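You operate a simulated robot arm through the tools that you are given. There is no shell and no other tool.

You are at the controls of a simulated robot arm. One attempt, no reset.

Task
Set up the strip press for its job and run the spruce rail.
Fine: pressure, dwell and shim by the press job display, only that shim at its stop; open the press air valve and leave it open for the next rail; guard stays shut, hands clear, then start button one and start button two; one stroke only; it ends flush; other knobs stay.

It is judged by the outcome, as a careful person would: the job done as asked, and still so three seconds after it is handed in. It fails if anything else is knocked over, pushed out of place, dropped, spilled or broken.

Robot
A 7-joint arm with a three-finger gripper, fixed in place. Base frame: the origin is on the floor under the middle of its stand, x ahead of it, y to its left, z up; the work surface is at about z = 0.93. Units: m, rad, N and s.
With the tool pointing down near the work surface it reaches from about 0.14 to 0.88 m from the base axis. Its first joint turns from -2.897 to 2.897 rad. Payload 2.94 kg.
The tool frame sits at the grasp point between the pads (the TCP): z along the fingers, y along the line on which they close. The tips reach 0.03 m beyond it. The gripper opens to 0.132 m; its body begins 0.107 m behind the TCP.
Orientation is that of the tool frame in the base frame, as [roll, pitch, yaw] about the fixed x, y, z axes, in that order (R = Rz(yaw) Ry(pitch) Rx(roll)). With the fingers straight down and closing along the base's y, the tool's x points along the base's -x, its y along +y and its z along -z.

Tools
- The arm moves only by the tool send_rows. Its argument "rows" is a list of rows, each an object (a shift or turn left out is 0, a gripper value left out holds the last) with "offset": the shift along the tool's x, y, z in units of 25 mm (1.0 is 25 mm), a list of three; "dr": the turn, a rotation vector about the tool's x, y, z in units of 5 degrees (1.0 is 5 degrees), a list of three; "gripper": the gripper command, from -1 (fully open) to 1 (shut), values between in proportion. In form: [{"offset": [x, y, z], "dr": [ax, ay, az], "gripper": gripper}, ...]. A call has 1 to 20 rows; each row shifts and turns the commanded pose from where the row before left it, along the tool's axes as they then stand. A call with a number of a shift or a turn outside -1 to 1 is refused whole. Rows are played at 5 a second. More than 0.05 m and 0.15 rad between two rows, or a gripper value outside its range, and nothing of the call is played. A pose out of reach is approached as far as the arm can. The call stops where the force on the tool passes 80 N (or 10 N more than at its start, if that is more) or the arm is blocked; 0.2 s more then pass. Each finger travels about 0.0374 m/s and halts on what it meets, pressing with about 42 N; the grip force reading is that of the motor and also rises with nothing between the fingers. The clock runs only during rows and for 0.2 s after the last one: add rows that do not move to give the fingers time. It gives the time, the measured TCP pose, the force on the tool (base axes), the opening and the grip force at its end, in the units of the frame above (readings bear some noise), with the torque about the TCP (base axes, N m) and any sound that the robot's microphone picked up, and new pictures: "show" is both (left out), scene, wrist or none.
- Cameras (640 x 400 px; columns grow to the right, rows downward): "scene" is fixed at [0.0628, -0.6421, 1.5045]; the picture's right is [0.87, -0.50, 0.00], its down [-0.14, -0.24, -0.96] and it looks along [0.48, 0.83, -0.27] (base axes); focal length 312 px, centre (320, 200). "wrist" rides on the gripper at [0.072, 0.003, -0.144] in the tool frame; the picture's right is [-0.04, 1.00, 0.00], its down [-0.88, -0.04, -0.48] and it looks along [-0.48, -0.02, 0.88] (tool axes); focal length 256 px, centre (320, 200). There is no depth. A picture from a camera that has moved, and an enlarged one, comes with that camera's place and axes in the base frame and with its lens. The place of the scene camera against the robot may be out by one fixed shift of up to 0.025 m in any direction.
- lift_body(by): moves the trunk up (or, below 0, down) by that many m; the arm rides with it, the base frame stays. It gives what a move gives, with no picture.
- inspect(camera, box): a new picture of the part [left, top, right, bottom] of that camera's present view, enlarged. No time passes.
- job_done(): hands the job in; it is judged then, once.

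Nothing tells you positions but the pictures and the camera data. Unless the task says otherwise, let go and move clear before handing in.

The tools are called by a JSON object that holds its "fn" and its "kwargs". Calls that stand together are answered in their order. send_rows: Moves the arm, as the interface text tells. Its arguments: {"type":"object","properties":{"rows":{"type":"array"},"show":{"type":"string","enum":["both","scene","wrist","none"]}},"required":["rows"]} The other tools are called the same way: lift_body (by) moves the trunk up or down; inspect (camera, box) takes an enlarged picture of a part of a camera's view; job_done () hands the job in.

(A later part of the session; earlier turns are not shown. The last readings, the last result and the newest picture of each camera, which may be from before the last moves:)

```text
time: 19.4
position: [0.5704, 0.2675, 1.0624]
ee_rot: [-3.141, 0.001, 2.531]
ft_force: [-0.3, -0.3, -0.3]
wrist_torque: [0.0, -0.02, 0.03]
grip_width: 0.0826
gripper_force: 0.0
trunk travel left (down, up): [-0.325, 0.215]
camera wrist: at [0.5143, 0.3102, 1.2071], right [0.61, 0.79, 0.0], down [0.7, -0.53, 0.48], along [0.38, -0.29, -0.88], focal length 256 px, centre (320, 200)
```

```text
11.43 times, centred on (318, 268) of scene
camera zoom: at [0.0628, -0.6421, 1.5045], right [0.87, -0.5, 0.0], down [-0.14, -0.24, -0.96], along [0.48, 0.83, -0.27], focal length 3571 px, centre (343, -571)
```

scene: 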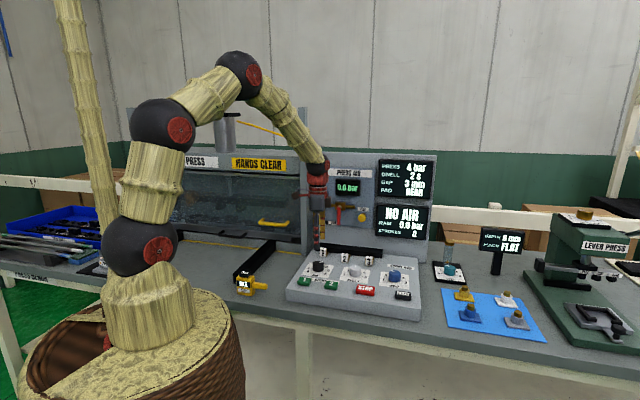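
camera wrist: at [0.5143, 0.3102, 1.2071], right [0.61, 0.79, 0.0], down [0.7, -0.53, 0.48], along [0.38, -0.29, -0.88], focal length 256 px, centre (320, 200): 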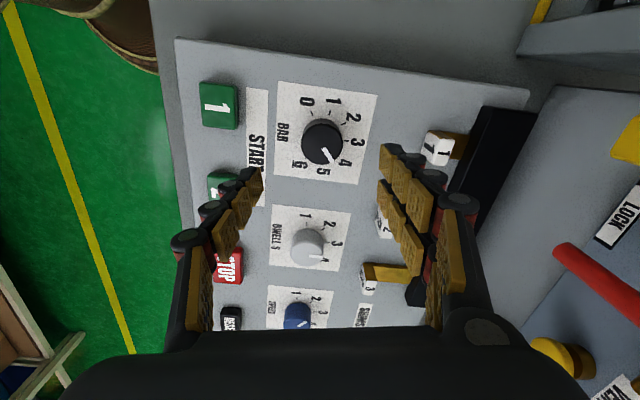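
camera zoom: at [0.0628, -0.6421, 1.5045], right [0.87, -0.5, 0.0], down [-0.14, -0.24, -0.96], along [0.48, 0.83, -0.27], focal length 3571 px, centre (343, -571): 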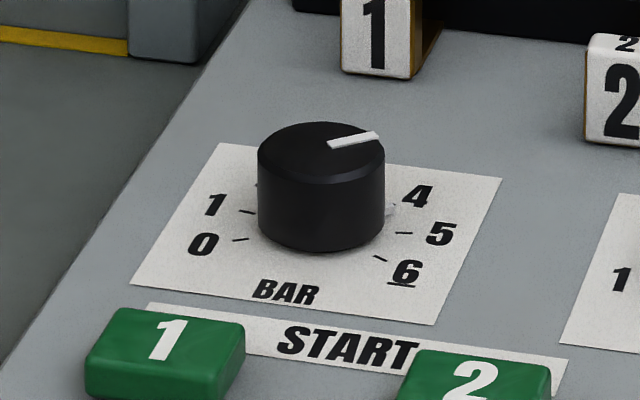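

It reads about 4.25; it slipped slightly on release because the hand was off-centre. I'll re-centre by 2 mm, grip again and turn back 10°, checking side force before letting go.

{"fn": "send_rows", "kwargs": {"rows": [{"offset": [0, 0.085, 1]}, {"offset": [0, 0, 1]}, {"offset": [0, 0, 1]}, {"offset": [0, 0, 0.97]}, {"gripper": 1}, {}, {}, {}, {}], "show": "wrist"}}

{"fn": "inspect", "kwargs": {"camera": "wrist", "box": [240, 130, 400, 230]}}

```text
time: 21.4
position: [0.5721, 0.2693, 0.9642]
ee_rot: [-3.141, 0.0, 2.532]
ft_force: [-0.4, -1.0, -0.4]
wrist_torque: [-0.07, 0.09, 0.01]
grip_width: 0.0405
gripper_force: 36.6
trunk travel left (down, up): [-0.325, 0.215]
camera wrist: at [0.5155, 0.3114, 1.108], right [0.61, 0.79, 0.0], down [0.7, -0.53, 0.48], along [0.38, -0.29, -0.88], focal length 256 px, centre (320, 200)
```

wrist: 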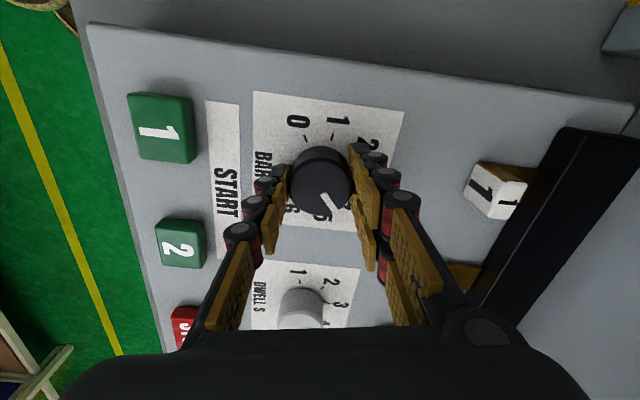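

```text
4.00 times, centred on (320, 180) of wrist
camera zoom: at [0.5155, 0.3114, 1.108], right [0.61, 0.79, 0.0], down [0.7, -0.53, 0.48], along [0.38, -0.29, -0.88], focal length 1024 px, centre (320, 280)
```

zoom: 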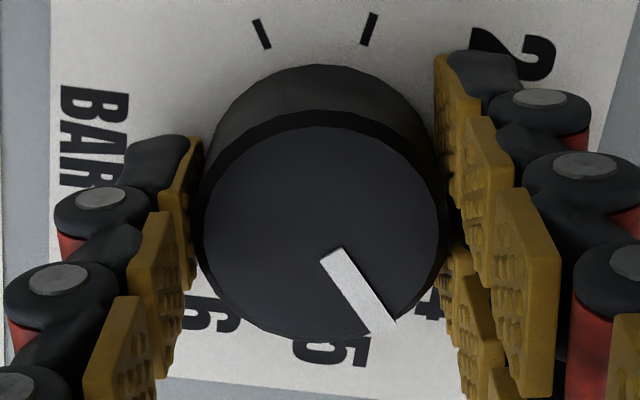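

Pointer measured about 9–10° past 4, with almost no side force in the grip. I'll turn back 10°.

{"fn": "send_rows", "kwargs": {"rows": [{"dr": [0, 0, -0.65]}, {"dr": [0, 0, -0.65]}, {"dr": [0, 0, -0.65]}, {}, {}], "show": "none"}}

```text
time: 22.6
position: [0.5728, 0.2683, 0.9641]
ee_rot: [3.141, -0.001, 2.704]
ft_force: [-0.8, -1.0, -1.4]
wrist_torque: [-0.13, -0.1, -0.02]
grip_width: 0.0407
gripper_force: 45.2
trunk travel left (down, up): [-0.325, 0.215]
```

Side force stays near zero. I'll release, rise and check the reading.

{"fn": "send_rows", "kwargs": {"rows": [{"gripper": -0.25}, {}, {}, {}, {"offset": [0, 0, -1]}, {"offset": [0, 0, -1]}, {"offset": [0, 0, -1]}, {"offset": [0, 0, -1]}, {}], "show": "wrist"}}

{"fn": "inspect", "kwargs": {"camera": "wrist", "box": [280, 100, 360, 170]}}

{"fn": "inspect", "kwargs": {"camera": "scene", "box": [298, 250, 338, 285]}}

```text
time: 24.6
position: [0.5731, 0.2681, 1.0649]
ee_rot: [-3.14, 0.001, 2.702]
ft_force: [0.6, -0.1, 0.0]
wrist_torque: [0.0, 0.01, 0.0]
grip_width: 0.0825
gripper_force: 0.0
trunk travel left (down, up): [-0.325, 0.215]
camera wrist: at [0.5091, 0.3011, 1.2082], right [0.46, 0.89, 0.0], down [0.78, -0.41, 0.48], along [0.42, -0.22, -0.88], focal length 256 px, centre (320, 200)
```

wrist: 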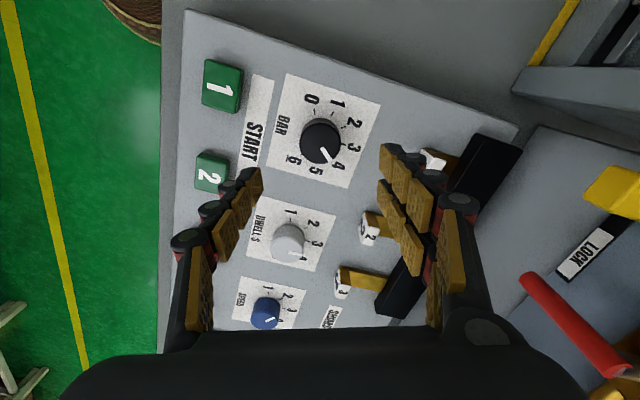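

```text
5.71 times, centred on (320, 135) of wrist
camera zoom: at [0.5091, 0.3011, 1.2082], right [0.46, 0.89, 0.0], down [0.78, -0.41, 0.48], along [0.42, -0.22, -0.88], focal length 1463 px, centre (320, 571)
```

zoom: 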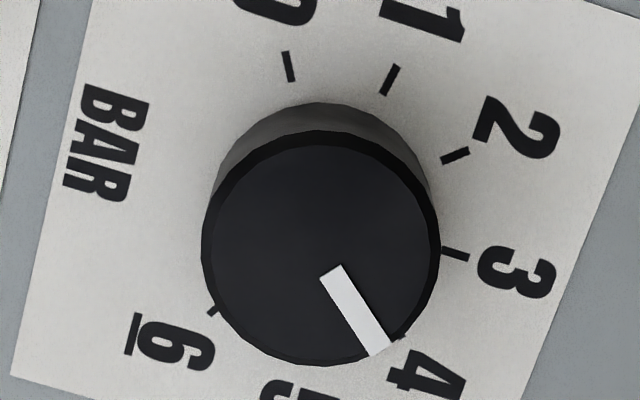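

```text
11.43 times, centred on (318, 268) of scene
camera zoom: at [0.0628, -0.6421, 1.5045], right [0.87, -0.5, 0.0], down [-0.14, -0.24, -0.96], along [0.48, 0.83, -0.27], focal length 3571 px, centre (343, -571)
```

zoom: 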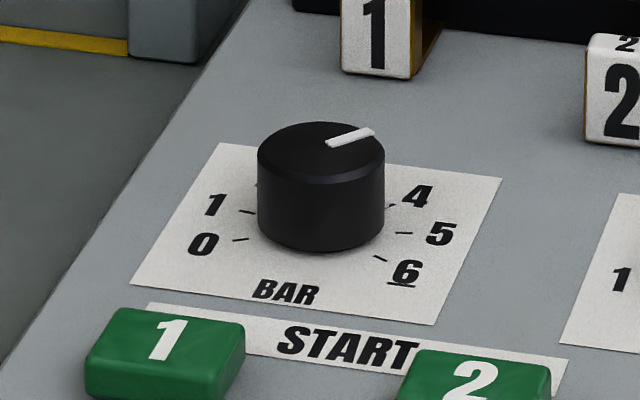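

BAR now reads 4.0. Next I'll move over the DWELL knob, at about [0.67, 0.17], and look.

{"fn": "send_rows", "kwargs": {"rows": [{"offset": [-0.872, -0.32, 0]}, {"offset": [-0.872, -0.32, 0]}, {"offset": [-0.872, -0.32, 0]}, {"offset": [-0.872, -0.32, 0]}, {"offset": [-0.872, -0.32, 0]}, {"offset": [-0.872, -0.32, 0]}, {}], "show": "both"}}

{"fn": "inspect", "kwargs": {"camera": "wrist", "box": [280, 100, 360, 170]}}

```text
time: 26.2
position: [0.6717, 0.1706, 1.0644]
ee_rot: [-3.141, 0.001, 2.702]
ft_force: [0.1, -0.8, 0.1]
wrist_torque: [0.03, -0.01, -0.02]
grip_width: 0.0823
gripper_force: 0.1
trunk travel left (down, up): [-0.325, 0.215]
camera wrist: at [0.6069, 0.2021, 1.2089], right [0.46, 0.89, 0.0], down [0.78, -0.41, 0.48], along [0.42, -0.22, -0.88], focal length 256 px, centre (320, 200)
```

scene: 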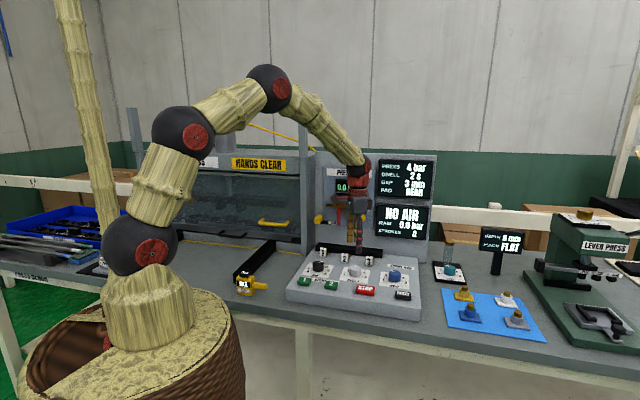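
wrist: 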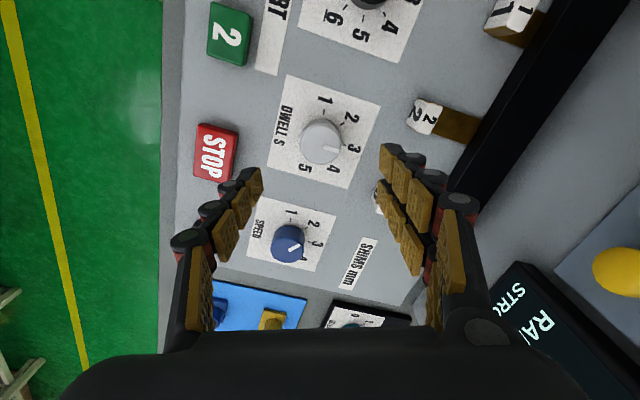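

```text
5.71 times, centred on (320, 135) of wrist
camera zoom: at [0.6069, 0.2021, 1.2089], right [0.46, 0.89, 0.0], down [0.78, -0.41, 0.48], along [0.42, -0.22, -0.88], focal length 1463 px, centre (320, 571)
```

zoom: 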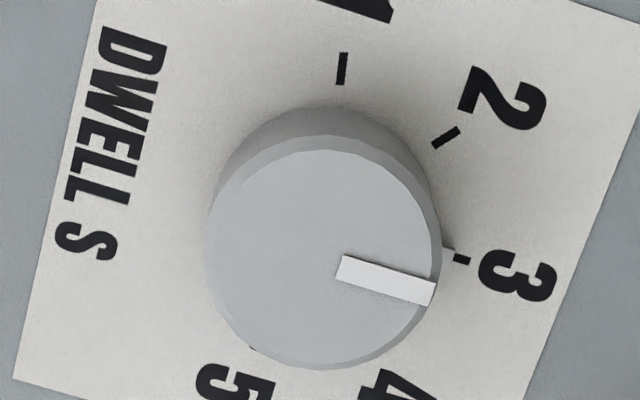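

The DWELL knob is centred under the hand, the pointer is on 3, and its labels are 50° apart. I'll descend, grip and turn 50° counter-clockwise.

{"fn": "send_rows", "kwargs": {"rows": [{"offset": [0.02, 0.03, 1]}, {"offset": [0, 0, 1]}, {"offset": [0, 0, 1]}, {"offset": [0, 0, 1]}, {"gripper": 1}, {}, {}, {}, {}], "show": "wrist"}}

```text
time: 28.2
position: [0.6704, 0.1702, 0.9656]
ee_rot: [-3.139, 0.0, 2.702]
ft_force: [-3.5, -7.0, 0.3]
wrist_torque: [-0.36, 0.08, -0.02]
grip_width: 0.0406
gripper_force: 36.0
trunk travel left (down, up): [-0.325, 0.215]
camera wrist: at [0.6069, 0.2025, 1.1087], right [0.47, 0.89, 0.0], down [0.78, -0.41, 0.47], along [0.42, -0.22, -0.88], focal length 256 px, centre (320, 200)
```

wrist: 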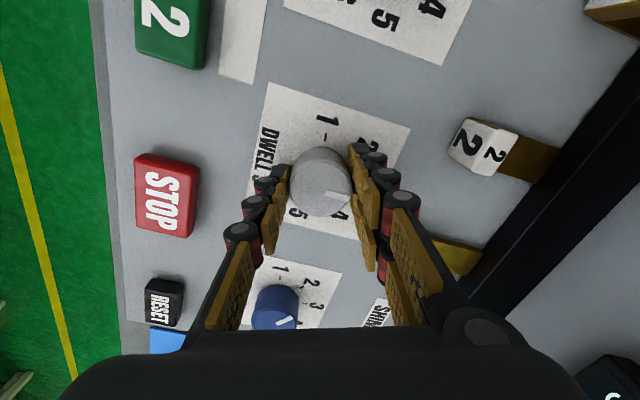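

Gripped with a small side force. I'll relieve that by just under a millimetre and turn 50° counter-clockwise.

{"fn": "send_rows", "kwargs": {"rows": [{"offset": [0, -0.03, 0]}, {"dr": [0, 0, -1]}, {"dr": [0, 0, -1]}, {"dr": [0, 0, -1]}, {"dr": [0, 0, -1]}, {"dr": [0, 0, -1]}, {"dr": [0, 0, -1]}, {"dr": [0, 0, -1]}, {"dr": [0, 0, -1]}, {"dr": [0, 0, -1]}, {"dr": [0, 0, -1]}, {}, {}], "show": "wrist"}}

{"fn": "inspect", "kwargs": {"camera": "wrist", "box": [240, 130, 400, 230]}}

```text
time: 31.0
position: [0.671, 0.17, 0.9654]
ee_rot: [3.141, 0.0, -2.708]
ft_force: [0.8, -8.0, 3.2]
wrist_torque: [-0.23, 0.06, -0.01]
grip_width: 0.0404
gripper_force: 44.7
trunk travel left (down, up): [-0.325, 0.215]
camera wrist: at [0.6039, 0.1402, 1.1086], right [-0.38, 0.93, 0.0], down [0.81, 0.33, 0.48], along [0.44, 0.18, -0.88], focal length 256 px, centre (320, 200)
```

wrist: 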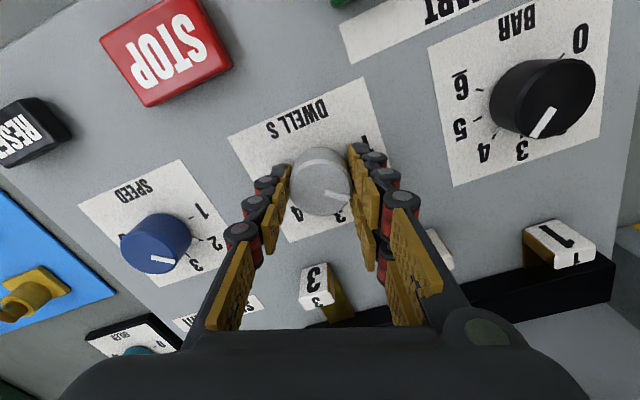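

```text
4.00 times, centred on (320, 180) of wrist
camera zoom: at [0.6039, 0.1402, 1.1086], right [-0.38, 0.93, 0.0], down [0.81, 0.33, 0.48], along [0.44, 0.18, -0.88], focal length 1024 px, centre (320, 280)
```

zoom: 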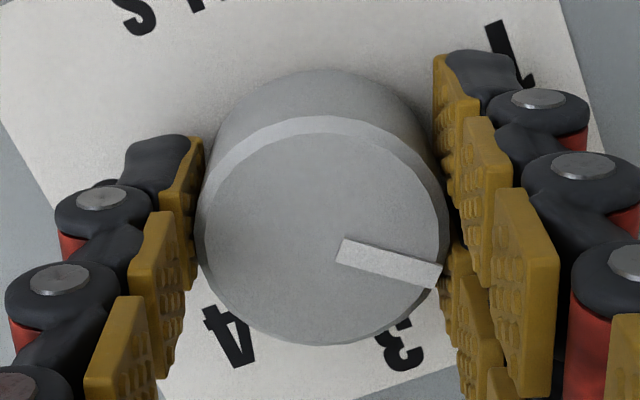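

The knob has turned with the hand by 50°. I'll ease off the side force, release and rise to check.

{"fn": "send_rows", "kwargs": {"rows": [{"offset": [0, -0.03, 0]}, {}, {"gripper": -0.25}, {}, {}, {}, {"offset": [0, 0, -1]}, {"offset": [0, 0, -1]}, {"offset": [0, 0, -1]}, {"offset": [0, 0, -1]}, {}], "show": "wrist"}}

{"fn": "inspect", "kwargs": {"camera": "wrist", "box": [280, 100, 360, 170]}}

{"fn": "inspect", "kwargs": {"camera": "scene", "box": [285, 240, 415, 305]}}

```text
time: 33.4
position: [0.6707, 0.1687, 1.0641]
ee_rot: [3.14, 0.0, -2.709]
ft_force: [-0.2, -0.2, -0.3]
wrist_torque: [-0.01, 0.0, 0.01]
grip_width: 0.0823
gripper_force: 0.0
trunk travel left (down, up): [-0.325, 0.215]
camera wrist: at [0.6042, 0.1401, 1.2084], right [-0.38, 0.93, 0.0], down [0.81, 0.33, 0.48], along [0.44, 0.18, -0.88], focal length 256 px, centre (320, 200)
```

wrist: 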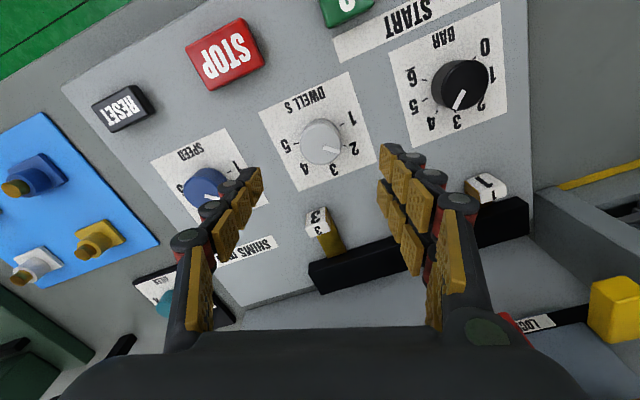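

```text
5.71 times, centred on (320, 135) of wrist
camera zoom: at [0.6042, 0.1401, 1.2084], right [-0.38, 0.93, 0.0], down [0.81, 0.33, 0.48], along [0.44, 0.18, -0.88], focal length 1463 px, centre (320, 571)
```

zoom: 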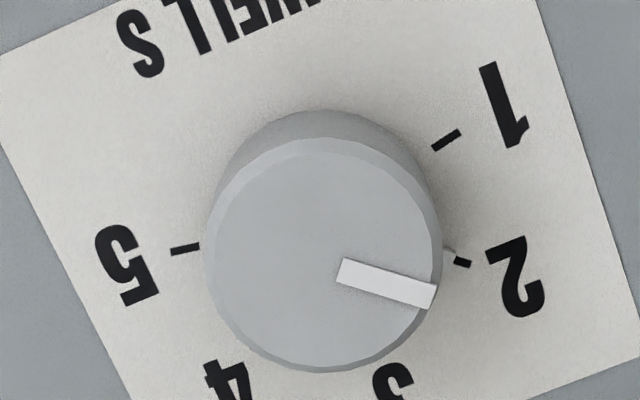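

```text
4.92 times, centred on (350, 272) of scene
camera zoom: at [0.0628, -0.6421, 1.5045], right [0.87, -0.5, 0.0], down [-0.14, -0.24, -0.96], along [0.48, 0.83, -0.27], focal length 1538 px, centre (172, -157)
```

zoom: 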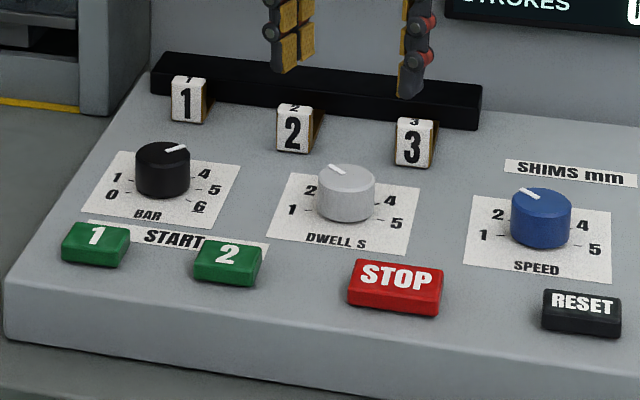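

DWELL now reads 2 and SPEED is untouched. Next I'll square the tool up and move above shim 1 for a close look before pulling it out.

{"fn": "send_rows", "kwargs": {"rows": [{"dr": [0, 0, -1]}, {"dr": [0, 0, -1]}, {"dr": [0, 0, -1]}, {"dr": [0, 0, -1]}, {"offset": [-0.5, 0.943, 0]}, {"offset": [-0.5, 0.943, 0]}, {"offset": [-0.5, 0.943, 0]}, {"offset": [-0.5, 0.943, 0]}, {"offset": [-0.5, 0.943, 0]}, {"offset": [-0.5, 0.943, 0]}, {}], "show": "both"}}

{"fn": "inspect", "kwargs": {"camera": "wrist", "box": [240, 90, 400, 190]}}

```text
time: 35.8
position: [0.6249, 0.3227, 1.0645]
ee_rot: [3.14, -0.001, -2.362]
ft_force: [0.4, -0.9, -0.6]
wrist_torque: [-0.03, -0.02, 0.04]
grip_width: 0.0825
gripper_force: 0.0
trunk travel left (down, up): [-0.325, 0.215]
camera wrist: at [0.5715, 0.2723, 1.2083], right [-0.67, 0.74, 0.0], down [0.65, 0.59, 0.48], along [0.35, 0.32, -0.88], focal length 256 px, centre (320, 200)
```

scene: 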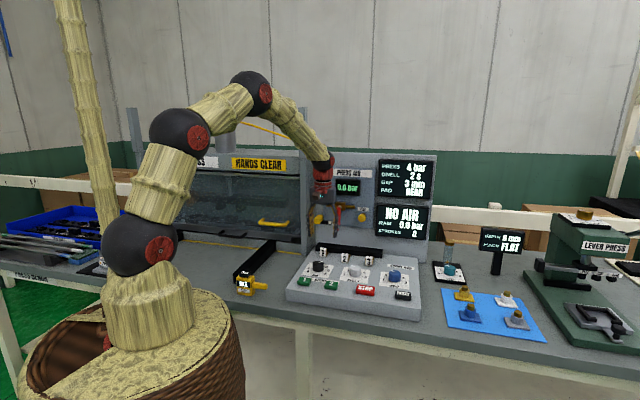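
wrist: 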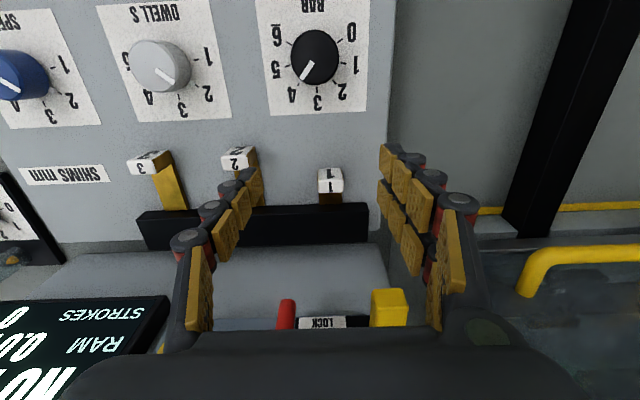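

```text
4.00 times, centred on (320, 140) of wrist
camera zoom: at [0.5715, 0.2723, 1.2083], right [-0.67, 0.74, 0.0], down [0.65, 0.59, 0.48], along [0.35, 0.32, -0.88], focal length 1024 px, centre (320, 440)
```

zoom: 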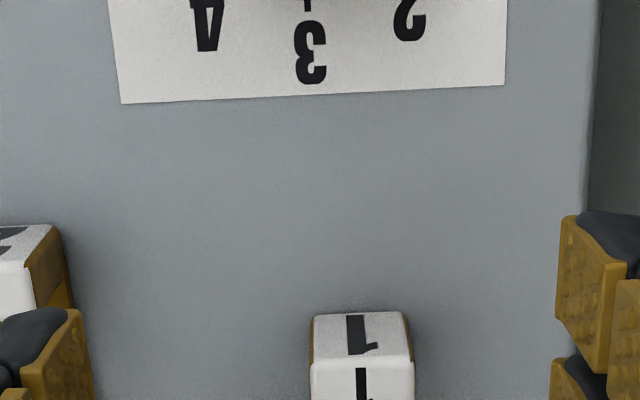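

I need the full tab in view; enlarging slightly lower.

{"fn": "inspect", "kwargs": {"camera": "wrist", "box": [270, 150, 390, 225]}}

{"fn": "inspect", "kwargs": {"camera": "scene", "box": [310, 240, 390, 275]}}

```text
5.33 times, centred on (330, 188) of wrist
camera zoom: at [0.5715, 0.2723, 1.2083], right [-0.67, 0.74, 0.0], down [0.65, 0.59, 0.48], along [0.35, 0.32, -0.88], focal length 1365 px, centre (267, 267)
```

zoom: 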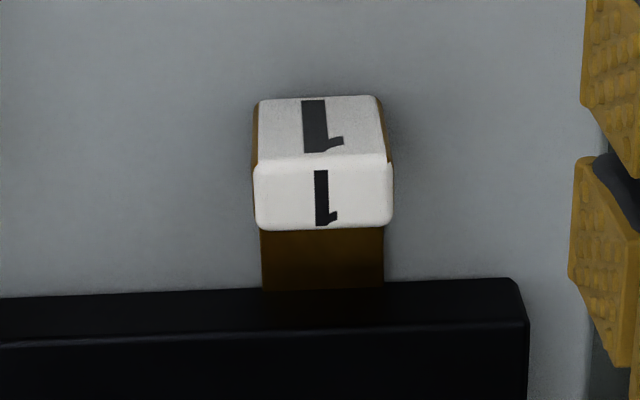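

```text
8.00 times, centred on (350, 258) of scene
camera zoom: at [0.0628, -0.6421, 1.5045], right [0.87, -0.5, 0.0], down [-0.14, -0.24, -0.96], along [0.48, 0.83, -0.27], focal length 2500 px, centre (80, -260)
```

zoom: 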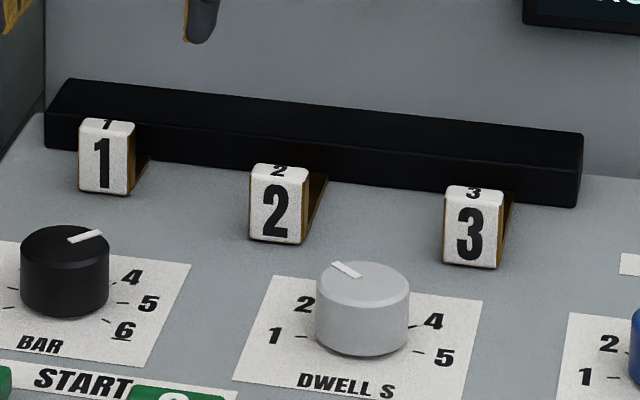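

Shim tabs are about 27 mm wide, 14 mm deep and 35 mm tall, with the housing about 14 mm behind tab 1. I'll narrow the fingers, position slightly forward of the tab so they clear the housing, and descend partway.

{"fn": "send_rows", "kwargs": {"rows": [{"offset": [-0.7, 0.185, 0], "gripper": 0.1}, {"offset": [-0.7, 0.185, 0]}, {}, {}, {"offset": [0, 0, 1]}, {"offset": [0, 0, 1]}, {"offset": [0, 0, 0.8]}, {}], "show": "both"}}

{"fn": "inspect", "kwargs": {"camera": "wrist", "box": [240, 120, 400, 220]}}

{"fn": "inspect", "kwargs": {"camera": "scene", "box": [280, 170, 400, 270]}}

```text
time: 37.6
position: [0.6429, 0.3538, 0.9961]
ee_rot: [-3.141, 0.0, -2.359]
ft_force: [0.5, -0.4, 0.0]
wrist_torque: [-0.02, 0.02, -0.01]
grip_width: 0.0593
gripper_force: 0.1
trunk travel left (down, up): [-0.325, 0.215]
camera wrist: at [0.5897, 0.3037, 1.1382], right [-0.67, 0.74, 0.0], down [0.65, 0.59, 0.48], along [0.35, 0.32, -0.88], focal length 256 px, centre (320, 200)
```

scene: 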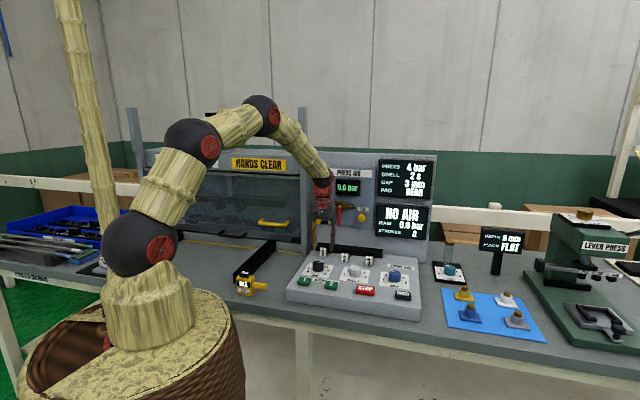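
wrist: 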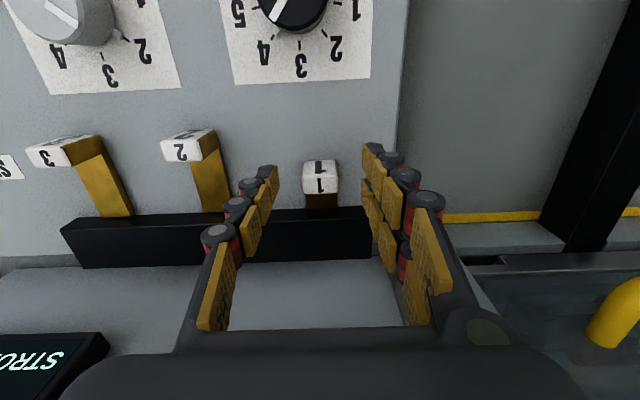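

```text
4.00 times, centred on (320, 170) of wrist
camera zoom: at [0.5897, 0.3037, 1.1382], right [-0.67, 0.74, 0.0], down [0.65, 0.59, 0.48], along [0.35, 0.32, -0.88], focal length 1024 px, centre (320, 320)
```

zoom: 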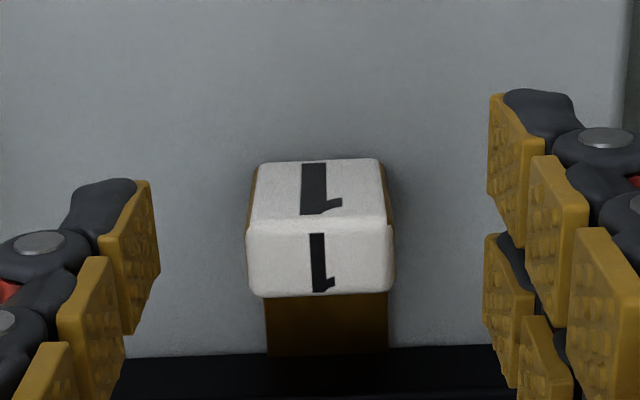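

```text
4.00 times, centred on (340, 220) of scene
camera zoom: at [0.0628, -0.6421, 1.5045], right [0.87, -0.5, 0.0], down [-0.14, -0.24, -0.96], along [0.48, 0.83, -0.27], focal length 1250 px, centre (240, 120)
```

zoom: 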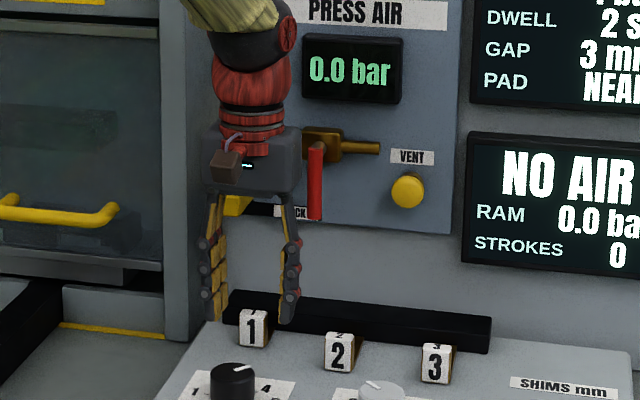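

The tab sits centred between the fingers with a few millimetres to the housing. I'll descend carefully, watching force.

{"fn": "send_rows", "kwargs": {"rows": [{"offset": [0, 0, 0.35]}, {"offset": [0, 0, 0.35]}, {"offset": [0, 0, 0.34]}, {}], "show": "wrist"}}

{"fn": "inspect", "kwargs": {"camera": "wrist", "box": [240, 130, 400, 230]}}

```text
time: 38.6
position: [0.6425, 0.3529, 0.9674]
ee_rot: [3.141, 0.0, -2.36]
ft_force: [-0.2, 0.1, 0.0]
wrist_torque: [-0.02, -0.01, 0.0]
grip_width: 0.0592
gripper_force: 0.0
trunk travel left (down, up): [-0.325, 0.215]
camera wrist: at [0.5898, 0.3039, 1.1123], right [-0.67, 0.74, 0.0], down [0.65, 0.59, 0.48], along [0.35, 0.32, -0.88], focal length 256 px, centre (320, 200)
```

wrist: 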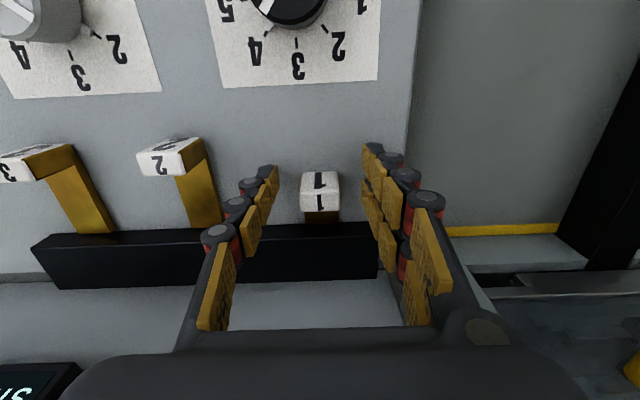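

```text
4.00 times, centred on (320, 180) of wrist
camera zoom: at [0.5898, 0.3039, 1.1123], right [-0.67, 0.74, 0.0], down [0.65, 0.59, 0.48], along [0.35, 0.32, -0.88], focal length 1024 px, centre (320, 280)
```

zoom: 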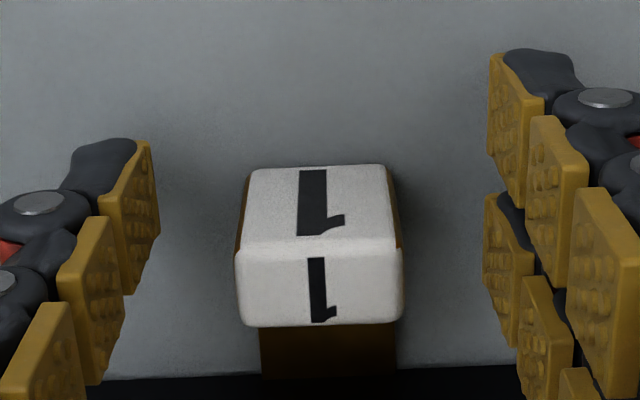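

No contact yet; closing on tab 1.

{"fn": "send_rows", "kwargs": {"rows": [{"offset": [-0.05, 0, 0.06], "gripper": 1}, {}, {}, {}, {}], "show": "wrist"}}

{"fn": "inspect", "kwargs": {"camera": "wrist", "box": [240, 130, 400, 230]}}

```text
time: 39.8
position: [0.6449, 0.3544, 0.967]
ee_rot: [3.14, -0.001, -2.361]
ft_force: [2.5, -3.1, -0.2]
wrist_torque: [-0.06, -0.08, 0.32]
grip_width: 0.0266
gripper_force: 43.2
trunk travel left (down, up): [-0.325, 0.215]
camera wrist: at [0.5909, 0.3044, 1.111], right [-0.67, 0.74, 0.0], down [0.65, 0.59, 0.48], along [0.35, 0.32, -0.88], focal length 256 px, centre (320, 200)
```

wrist: 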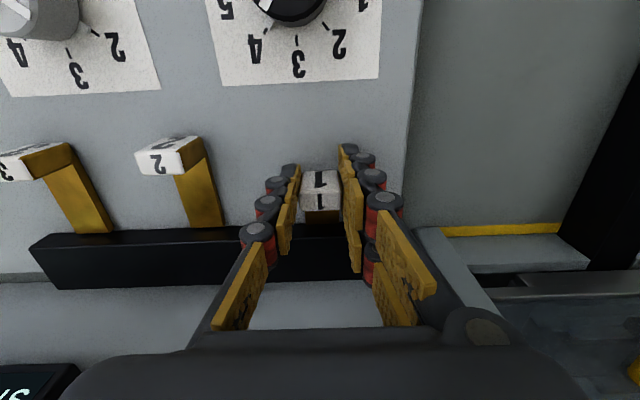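

```text
4.00 times, centred on (320, 180) of wrist
camera zoom: at [0.5909, 0.3044, 1.111], right [-0.67, 0.74, 0.0], down [0.65, 0.59, 0.48], along [0.35, 0.32, -0.88], focal length 1024 px, centre (320, 280)
```

zoom: 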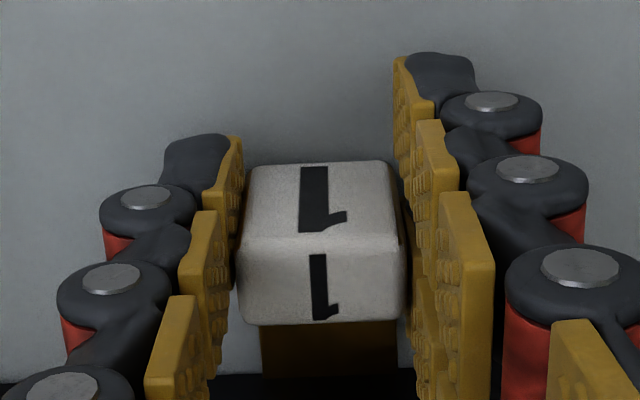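

Tab 1 is gripped. I'll pull it out toward the front in small steps.

{"fn": "send_rows", "kwargs": {"rows": [{"offset": [0.2, 0, 0]}, {"offset": [0.2, 0, 0]}, {"offset": [0.2, 0, 0]}, {}], "show": "wrist"}}

```text
time: 40.8
position: [0.6324, 0.343, 0.9676]
ee_rot: [-3.142, 0.002, -2.359]
ft_force: [5.7, -5.3, 0.4]
wrist_torque: [-0.13, -0.11, 0.34]
grip_width: 0.0267
gripper_force: 44.8
trunk travel left (down, up): [-0.325, 0.215]
camera wrist: at [0.5802, 0.2937, 1.111], right [-0.67, 0.74, 0.0], down [0.65, 0.59, 0.47], along [0.35, 0.32, -0.88], focal length 256 px, centre (320, 200)
```

wrist: 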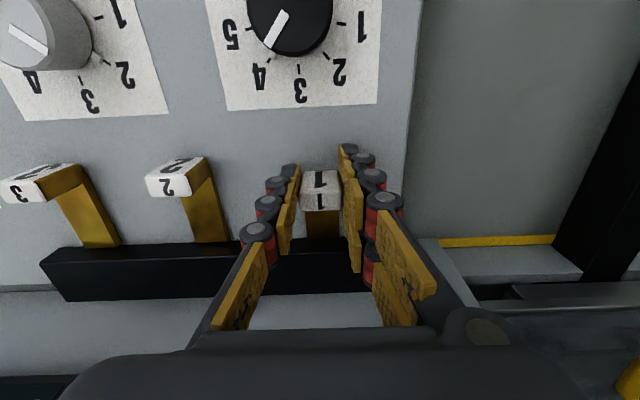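

It slides freely. I'll continue another 12 mm or so and compare with shims 2 and 3.

{"fn": "send_rows", "kwargs": {"rows": [{"offset": [0.15, 0, 0]}, {"offset": [0.15, 0, 0]}, {"offset": [0.15, 0, 0]}, {}], "show": "wrist"}}

{"fn": "inspect", "kwargs": {"camera": "scene", "box": [310, 240, 390, 275]}}

```text
time: 41.8
position: [0.6254, 0.3349, 0.968]
ee_rot: [-3.141, -0.001, -2.36]
ft_force: [4.3, -6.6, 0.7]
wrist_torque: [-0.21, -0.14, 0.35]
grip_width: 0.0266
gripper_force: 44.8
trunk travel left (down, up): [-0.325, 0.215]
camera wrist: at [0.5719, 0.2854, 1.111], right [-0.67, 0.74, 0.0], down [0.65, 0.59, 0.48], along [0.35, 0.32, -0.88], focal length 256 px, centre (320, 200)
```

wrist: 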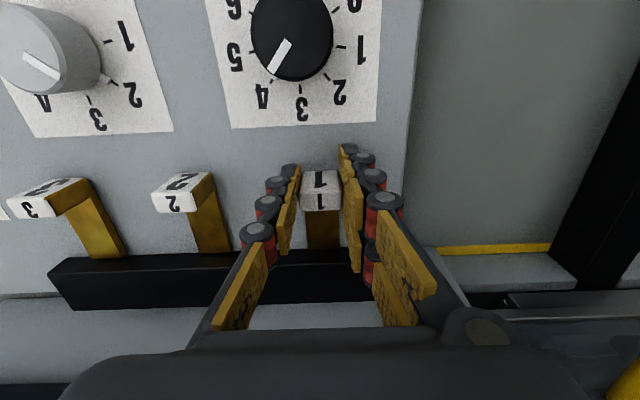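

```text
8.00 times, centred on (350, 258) of scene
camera zoom: at [0.0628, -0.6421, 1.5045], right [0.87, -0.5, 0.0], down [-0.14, -0.24, -0.96], along [0.48, 0.83, -0.27], focal length 2500 px, centre (80, -260)
```

zoom: 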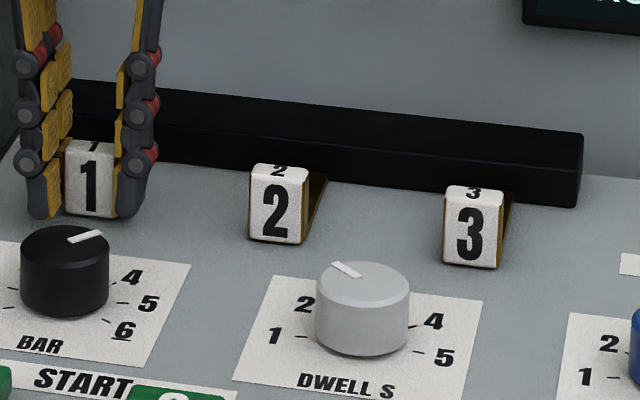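

Tab 1 now lines up with the other two. I'll nudge a little more to check for its outer end stop.

{"fn": "send_rows", "kwargs": {"rows": [{"offset": [0.08, 0, 0]}, {"offset": [0.08, 0, 0]}, {}], "show": "wrist"}}

{"fn": "inspect", "kwargs": {"camera": "scene", "box": [310, 240, 390, 275]}}

```text
time: 42.6
position: [0.6231, 0.333, 0.9683]
ee_rot: [3.141, 0.001, -2.36]
ft_force: [7.4, -4.4, 1.7]
wrist_torque: [-0.15, -0.19, 0.4]
grip_width: 0.0268
gripper_force: 44.7
trunk travel left (down, up): [-0.325, 0.215]
camera wrist: at [0.5694, 0.283, 1.1109], right [-0.67, 0.74, 0.0], down [0.65, 0.59, 0.48], along [0.35, 0.32, -0.88], focal length 256 px, centre (320, 200)
```

wrist: 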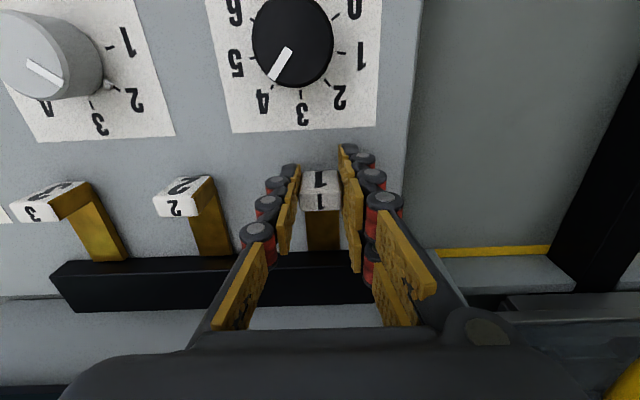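

```text
8.00 times, centred on (350, 258) of scene
camera zoom: at [0.0628, -0.6421, 1.5045], right [0.87, -0.5, 0.0], down [-0.14, -0.24, -0.96], along [0.48, 0.83, -0.27], focal length 2500 px, centre (80, -260)
```

zoom: 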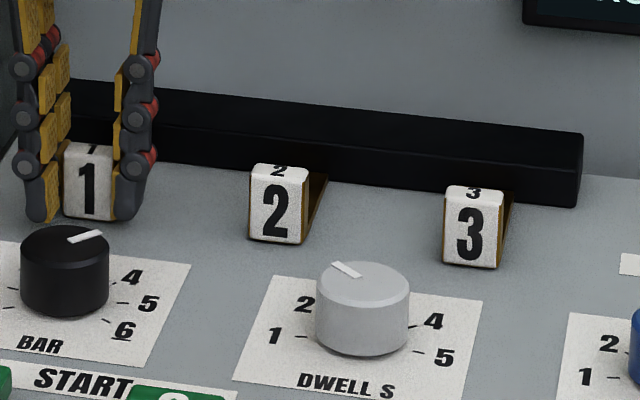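

Tab 1 is out level with the others and clearly off its stop. I'll release, rise, and move above shim 3 to look before pushing it in.

{"fn": "send_rows", "kwargs": {"rows": [{"gripper": 0.1}, {}, {}, {"offset": [0, 0, -1]}, {"offset": [0, 0, -1]}, {"offset": [0, 0, -1]}, {"offset": [0, 0, -1]}, {"offset": [0.15, -0.93, 0]}, {"offset": [0.15, -0.93, 0]}, {"offset": [0.15, -0.93, 0]}, {"offset": [0.15, -0.93, 0]}, {"offset": [0.15, -0.93, 0]}, {"offset": [0.15, -0.93, 0]}, {"offset": [0.15, -0.93, 0]}, {"offset": [0.15, -0.93, 0]}, {}], "show": "both"}}

{"fn": "inspect", "kwargs": {"camera": "wrist", "box": [250, 110, 410, 210]}}

{"fn": "inspect", "kwargs": {"camera": "scene", "box": [300, 235, 400, 285]}}

```text
time: 46.0
position: [0.7311, 0.1791, 1.0661]
ee_rot: [-3.141, -0.001, -2.36]
ft_force: [0.9, -0.5, 0.6]
wrist_torque: [-0.03, 0.02, -0.02]
grip_width: 0.0595
gripper_force: 0.1
trunk travel left (down, up): [-0.325, 0.215]
camera wrist: at [0.6779, 0.1296, 1.2106], right [-0.67, 0.74, 0.0], down [0.65, 0.59, 0.48], along [0.35, 0.32, -0.88], focal length 256 px, centre (320, 200)
```

scene: 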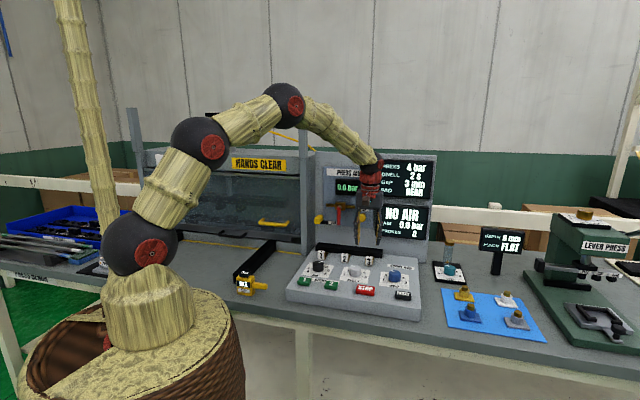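
wrist: 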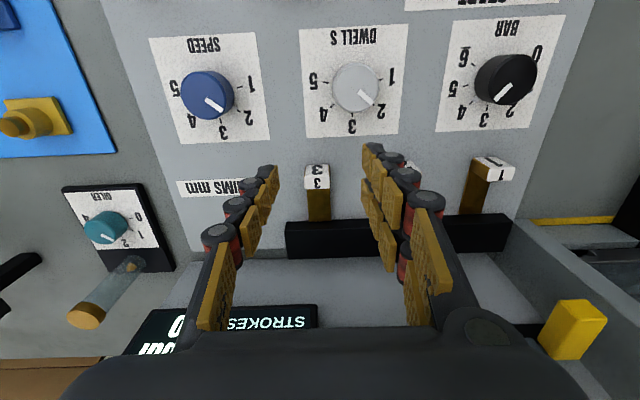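

```text
4.00 times, centred on (330, 160) of wrist
camera zoom: at [0.6779, 0.1296, 1.2106], right [-0.67, 0.74, 0.0], down [0.65, 0.59, 0.48], along [0.35, 0.32, -0.88], focal length 1024 px, centre (280, 360)
```

zoom: 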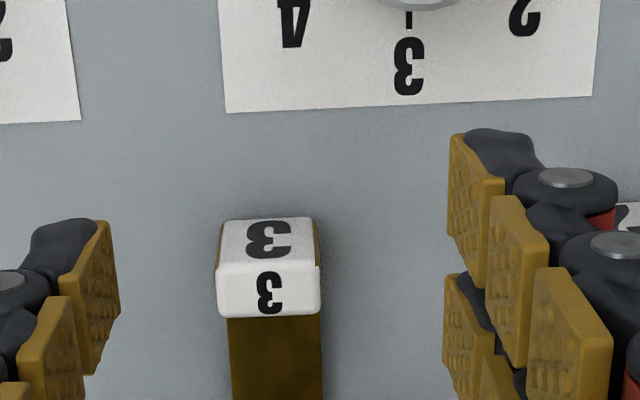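

```text
6.40 times, centred on (350, 260) of scene
camera zoom: at [0.0628, -0.6421, 1.5045], right [0.87, -0.5, 0.0], down [-0.14, -0.24, -0.96], along [0.48, 0.83, -0.27], focal length 2000 px, centre (128, -184)
```

zoom: 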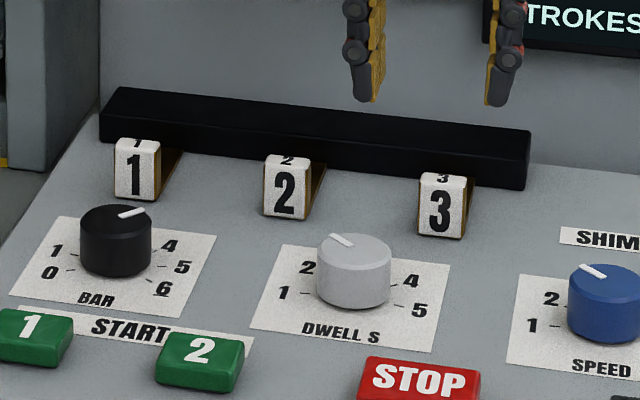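

Tab 3 is at u≈0.395 with its front face about 30 mm short of where tab 1 sat when in. I'll close the fingers, drop in front of it, and push it toward the housing.

{"fn": "send_rows", "kwargs": {"rows": [{"offset": [0.42, -0.69, 0], "gripper": 1}, {}, {}, {}, {}, {"offset": [0, 0, 1]}, {"offset": [0, 0, 1]}, {}], "show": "wrist"}}

{"fn": "inspect", "kwargs": {"camera": "wrist", "box": [240, 110, 400, 210]}}

```text
time: 47.8
position: [0.7347, 0.1601, 1.0161]
ee_rot: [3.141, 0.0, -2.36]
ft_force: [-0.7, 0.2, -0.3]
wrist_torque: [0.02, -0.03, -0.03]
grip_width: 0.0003
gripper_force: 28.1
trunk travel left (down, up): [-0.325, 0.215]
camera wrist: at [0.6824, 0.1113, 1.1606], right [-0.67, 0.74, 0.0], down [0.65, 0.59, 0.48], along [0.35, 0.32, -0.88], focal length 256 px, centre (320, 200)
```

wrist: 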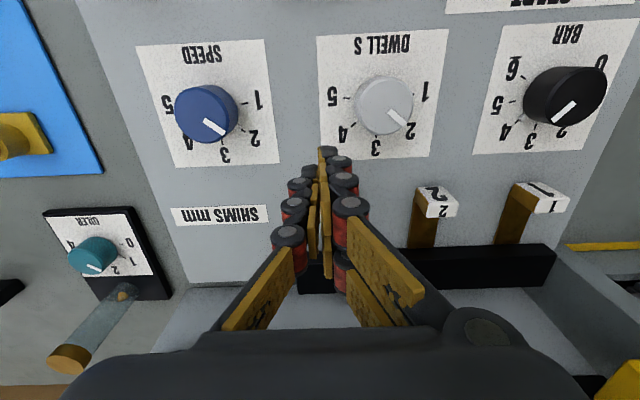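

```text
4.00 times, centred on (320, 160) of wrist
camera zoom: at [0.6824, 0.1113, 1.1606], right [-0.67, 0.74, 0.0], down [0.65, 0.59, 0.48], along [0.35, 0.32, -0.88], focal length 1024 px, centre (320, 360)
```

zoom: 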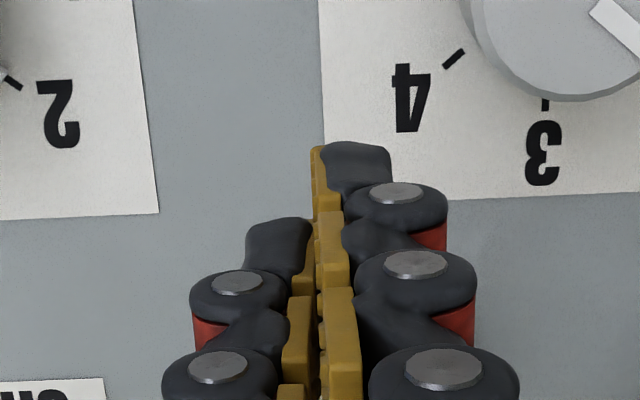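

The path down is clear. I'll descend to tab height, then push forward in small steps while watching the force.

{"fn": "send_rows", "kwargs": {"rows": [{"offset": [0, 0, 1]}, {"offset": [0, 0, 0.9]}, {}, {"offset": [-0.3, 0, 0]}, {"offset": [-0.3, 0, 0]}, {}], "show": "both"}}

{"fn": "inspect", "kwargs": {"camera": "scene", "box": [300, 235, 400, 285]}}

```text
time: 49.2
position: [0.747, 0.1707, 0.9689]
ee_rot: [3.141, 0.0, -2.361]
ft_force: [-0.6, -0.3, -0.3]
wrist_torque: [0.01, 0.01, -0.01]
grip_width: 0.0
gripper_force: 28.6
trunk travel left (down, up): [-0.325, 0.215]
camera wrist: at [0.6932, 0.1206, 1.1131], right [-0.67, 0.74, 0.0], down [0.65, 0.59, 0.48], along [0.35, 0.32, -0.88], focal length 256 px, centre (320, 200)
```

scene: 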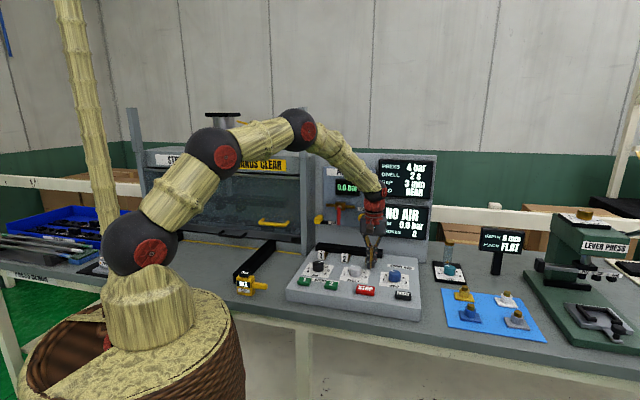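
wrist: 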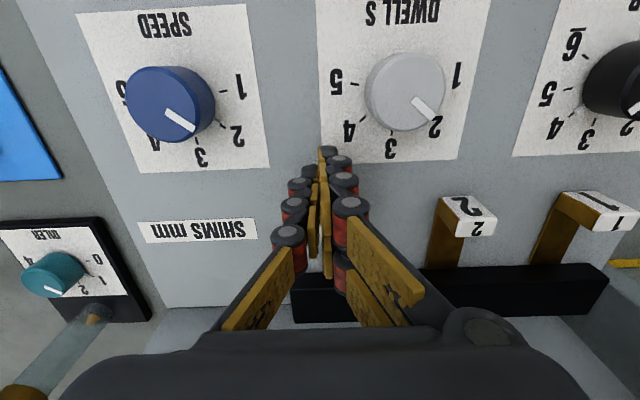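

```text
6.40 times, centred on (350, 260) of scene
camera zoom: at [0.0628, -0.6421, 1.5045], right [0.87, -0.5, 0.0], down [-0.14, -0.24, -0.96], along [0.48, 0.83, -0.27], focal length 2000 px, centre (128, -184)
```

zoom: 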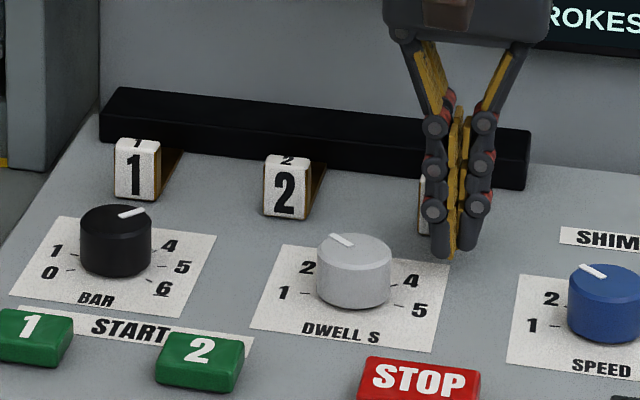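

No contact yet. Continuing forward.

{"fn": "send_rows", "kwargs": {"rows": [{"offset": [-0.25, 0, 0]}, {"offset": [-0.25, 0, 0]}, {"offset": [-0.25, 0, 0]}, {}], "show": "none"}}

{"fn": "inspect", "kwargs": {"camera": "scene", "box": [300, 235, 400, 285]}}

```text
time: 50.2
position: [0.7592, 0.1838, 0.9693]
ee_rot: [3.141, 0.0, -2.359]
ft_force: [-0.9, 0.0, 0.1]
wrist_torque: [0.01, 0.02, 0.01]
grip_width: 0.0001
gripper_force: 28.5
trunk travel left (down, up): [-0.325, 0.215]
```

```text
6.40 times, centred on (350, 260) of scene
camera zoom: at [0.0628, -0.6421, 1.5045], right [0.87, -0.5, 0.0], down [-0.14, -0.24, -0.96], along [0.48, 0.83, -0.27], focal length 2000 px, centre (128, -184)
```

zoom: 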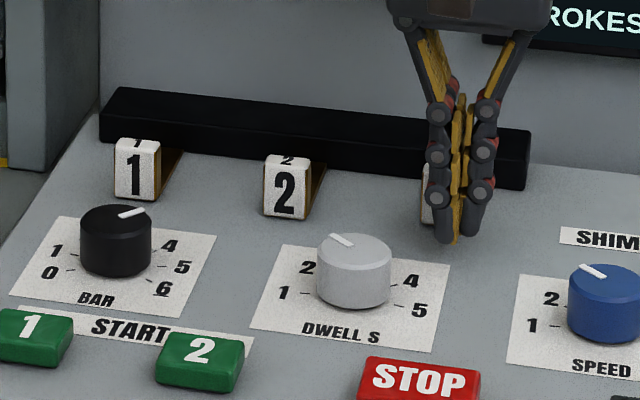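

Tab 3 appears to have begun moving with little resistance. I'll continue pushing toward its stop.

{"fn": "send_rows", "kwargs": {"rows": [{"offset": [-0.2, 0, 0]}, {"offset": [-0.2, 0, 0]}, {"offset": [-0.2, 0, 0]}, {}], "show": "none"}}

{"fn": "inspect", "kwargs": {"camera": "scene", "box": [300, 235, 400, 285]}}

```text
time: 51.2
position: [0.7712, 0.1937, 0.97]
ee_rot: [3.141, 0.001, -2.36]
ft_force: [-0.1, -0.3, -0.2]
wrist_torque: [0.01, 0.0, 0.02]
grip_width: 0.0
gripper_force: 28.6
trunk travel left (down, up): [-0.325, 0.215]
```

```text
6.40 times, centred on (350, 260) of scene
camera zoom: at [0.0628, -0.6421, 1.5045], right [0.87, -0.5, 0.0], down [-0.14, -0.24, -0.96], along [0.48, 0.83, -0.27], focal length 2000 px, centre (128, -184)
```

zoom: 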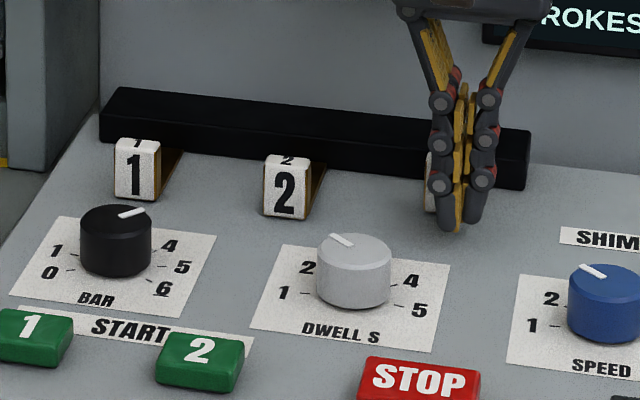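

The tab is moving in. I'll keep pushing with smaller steps until it meets the stop.

{"fn": "send_rows", "kwargs": {"rows": [{"offset": [-0.15, 0, 0]}, {"offset": [-0.15, 0, 0]}, {"offset": [-0.15, 0, 0]}, {}], "show": "wrist"}}

{"fn": "inspect", "kwargs": {"camera": "scene", "box": [300, 235, 400, 285]}}

```text
time: 52.2
position: [0.7716, 0.1974, 0.9693]
ee_rot: [3.139, -0.004, -2.362]
ft_force: [-34.9, -31.9, 6.5]
wrist_torque: [-0.47, 0.45, 0.17]
grip_width: 0.0001
gripper_force: 27.9
trunk travel left (down, up): [-0.325, 0.215]
camera wrist: at [0.7204, 0.1479, 1.1136], right [-0.67, 0.74, 0.0], down [0.65, 0.59, 0.47], along [0.35, 0.32, -0.88], focal length 256 px, centre (320, 200)
```

wrist: 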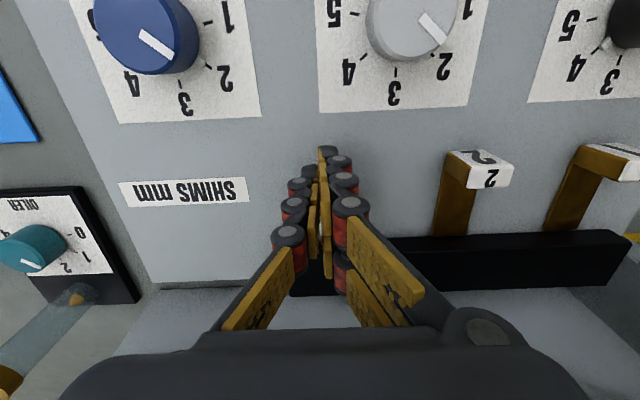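

```text
6.40 times, centred on (350, 260) of scene
camera zoom: at [0.0628, -0.6421, 1.5045], right [0.87, -0.5, 0.0], down [-0.14, -0.24, -0.96], along [0.48, 0.83, -0.27], focal length 2000 px, centre (128, -184)
```

zoom: 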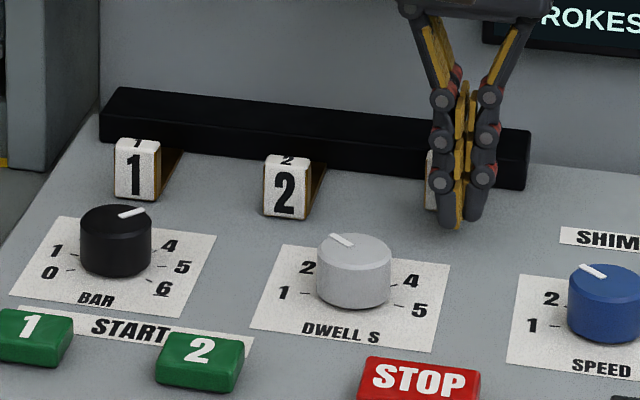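

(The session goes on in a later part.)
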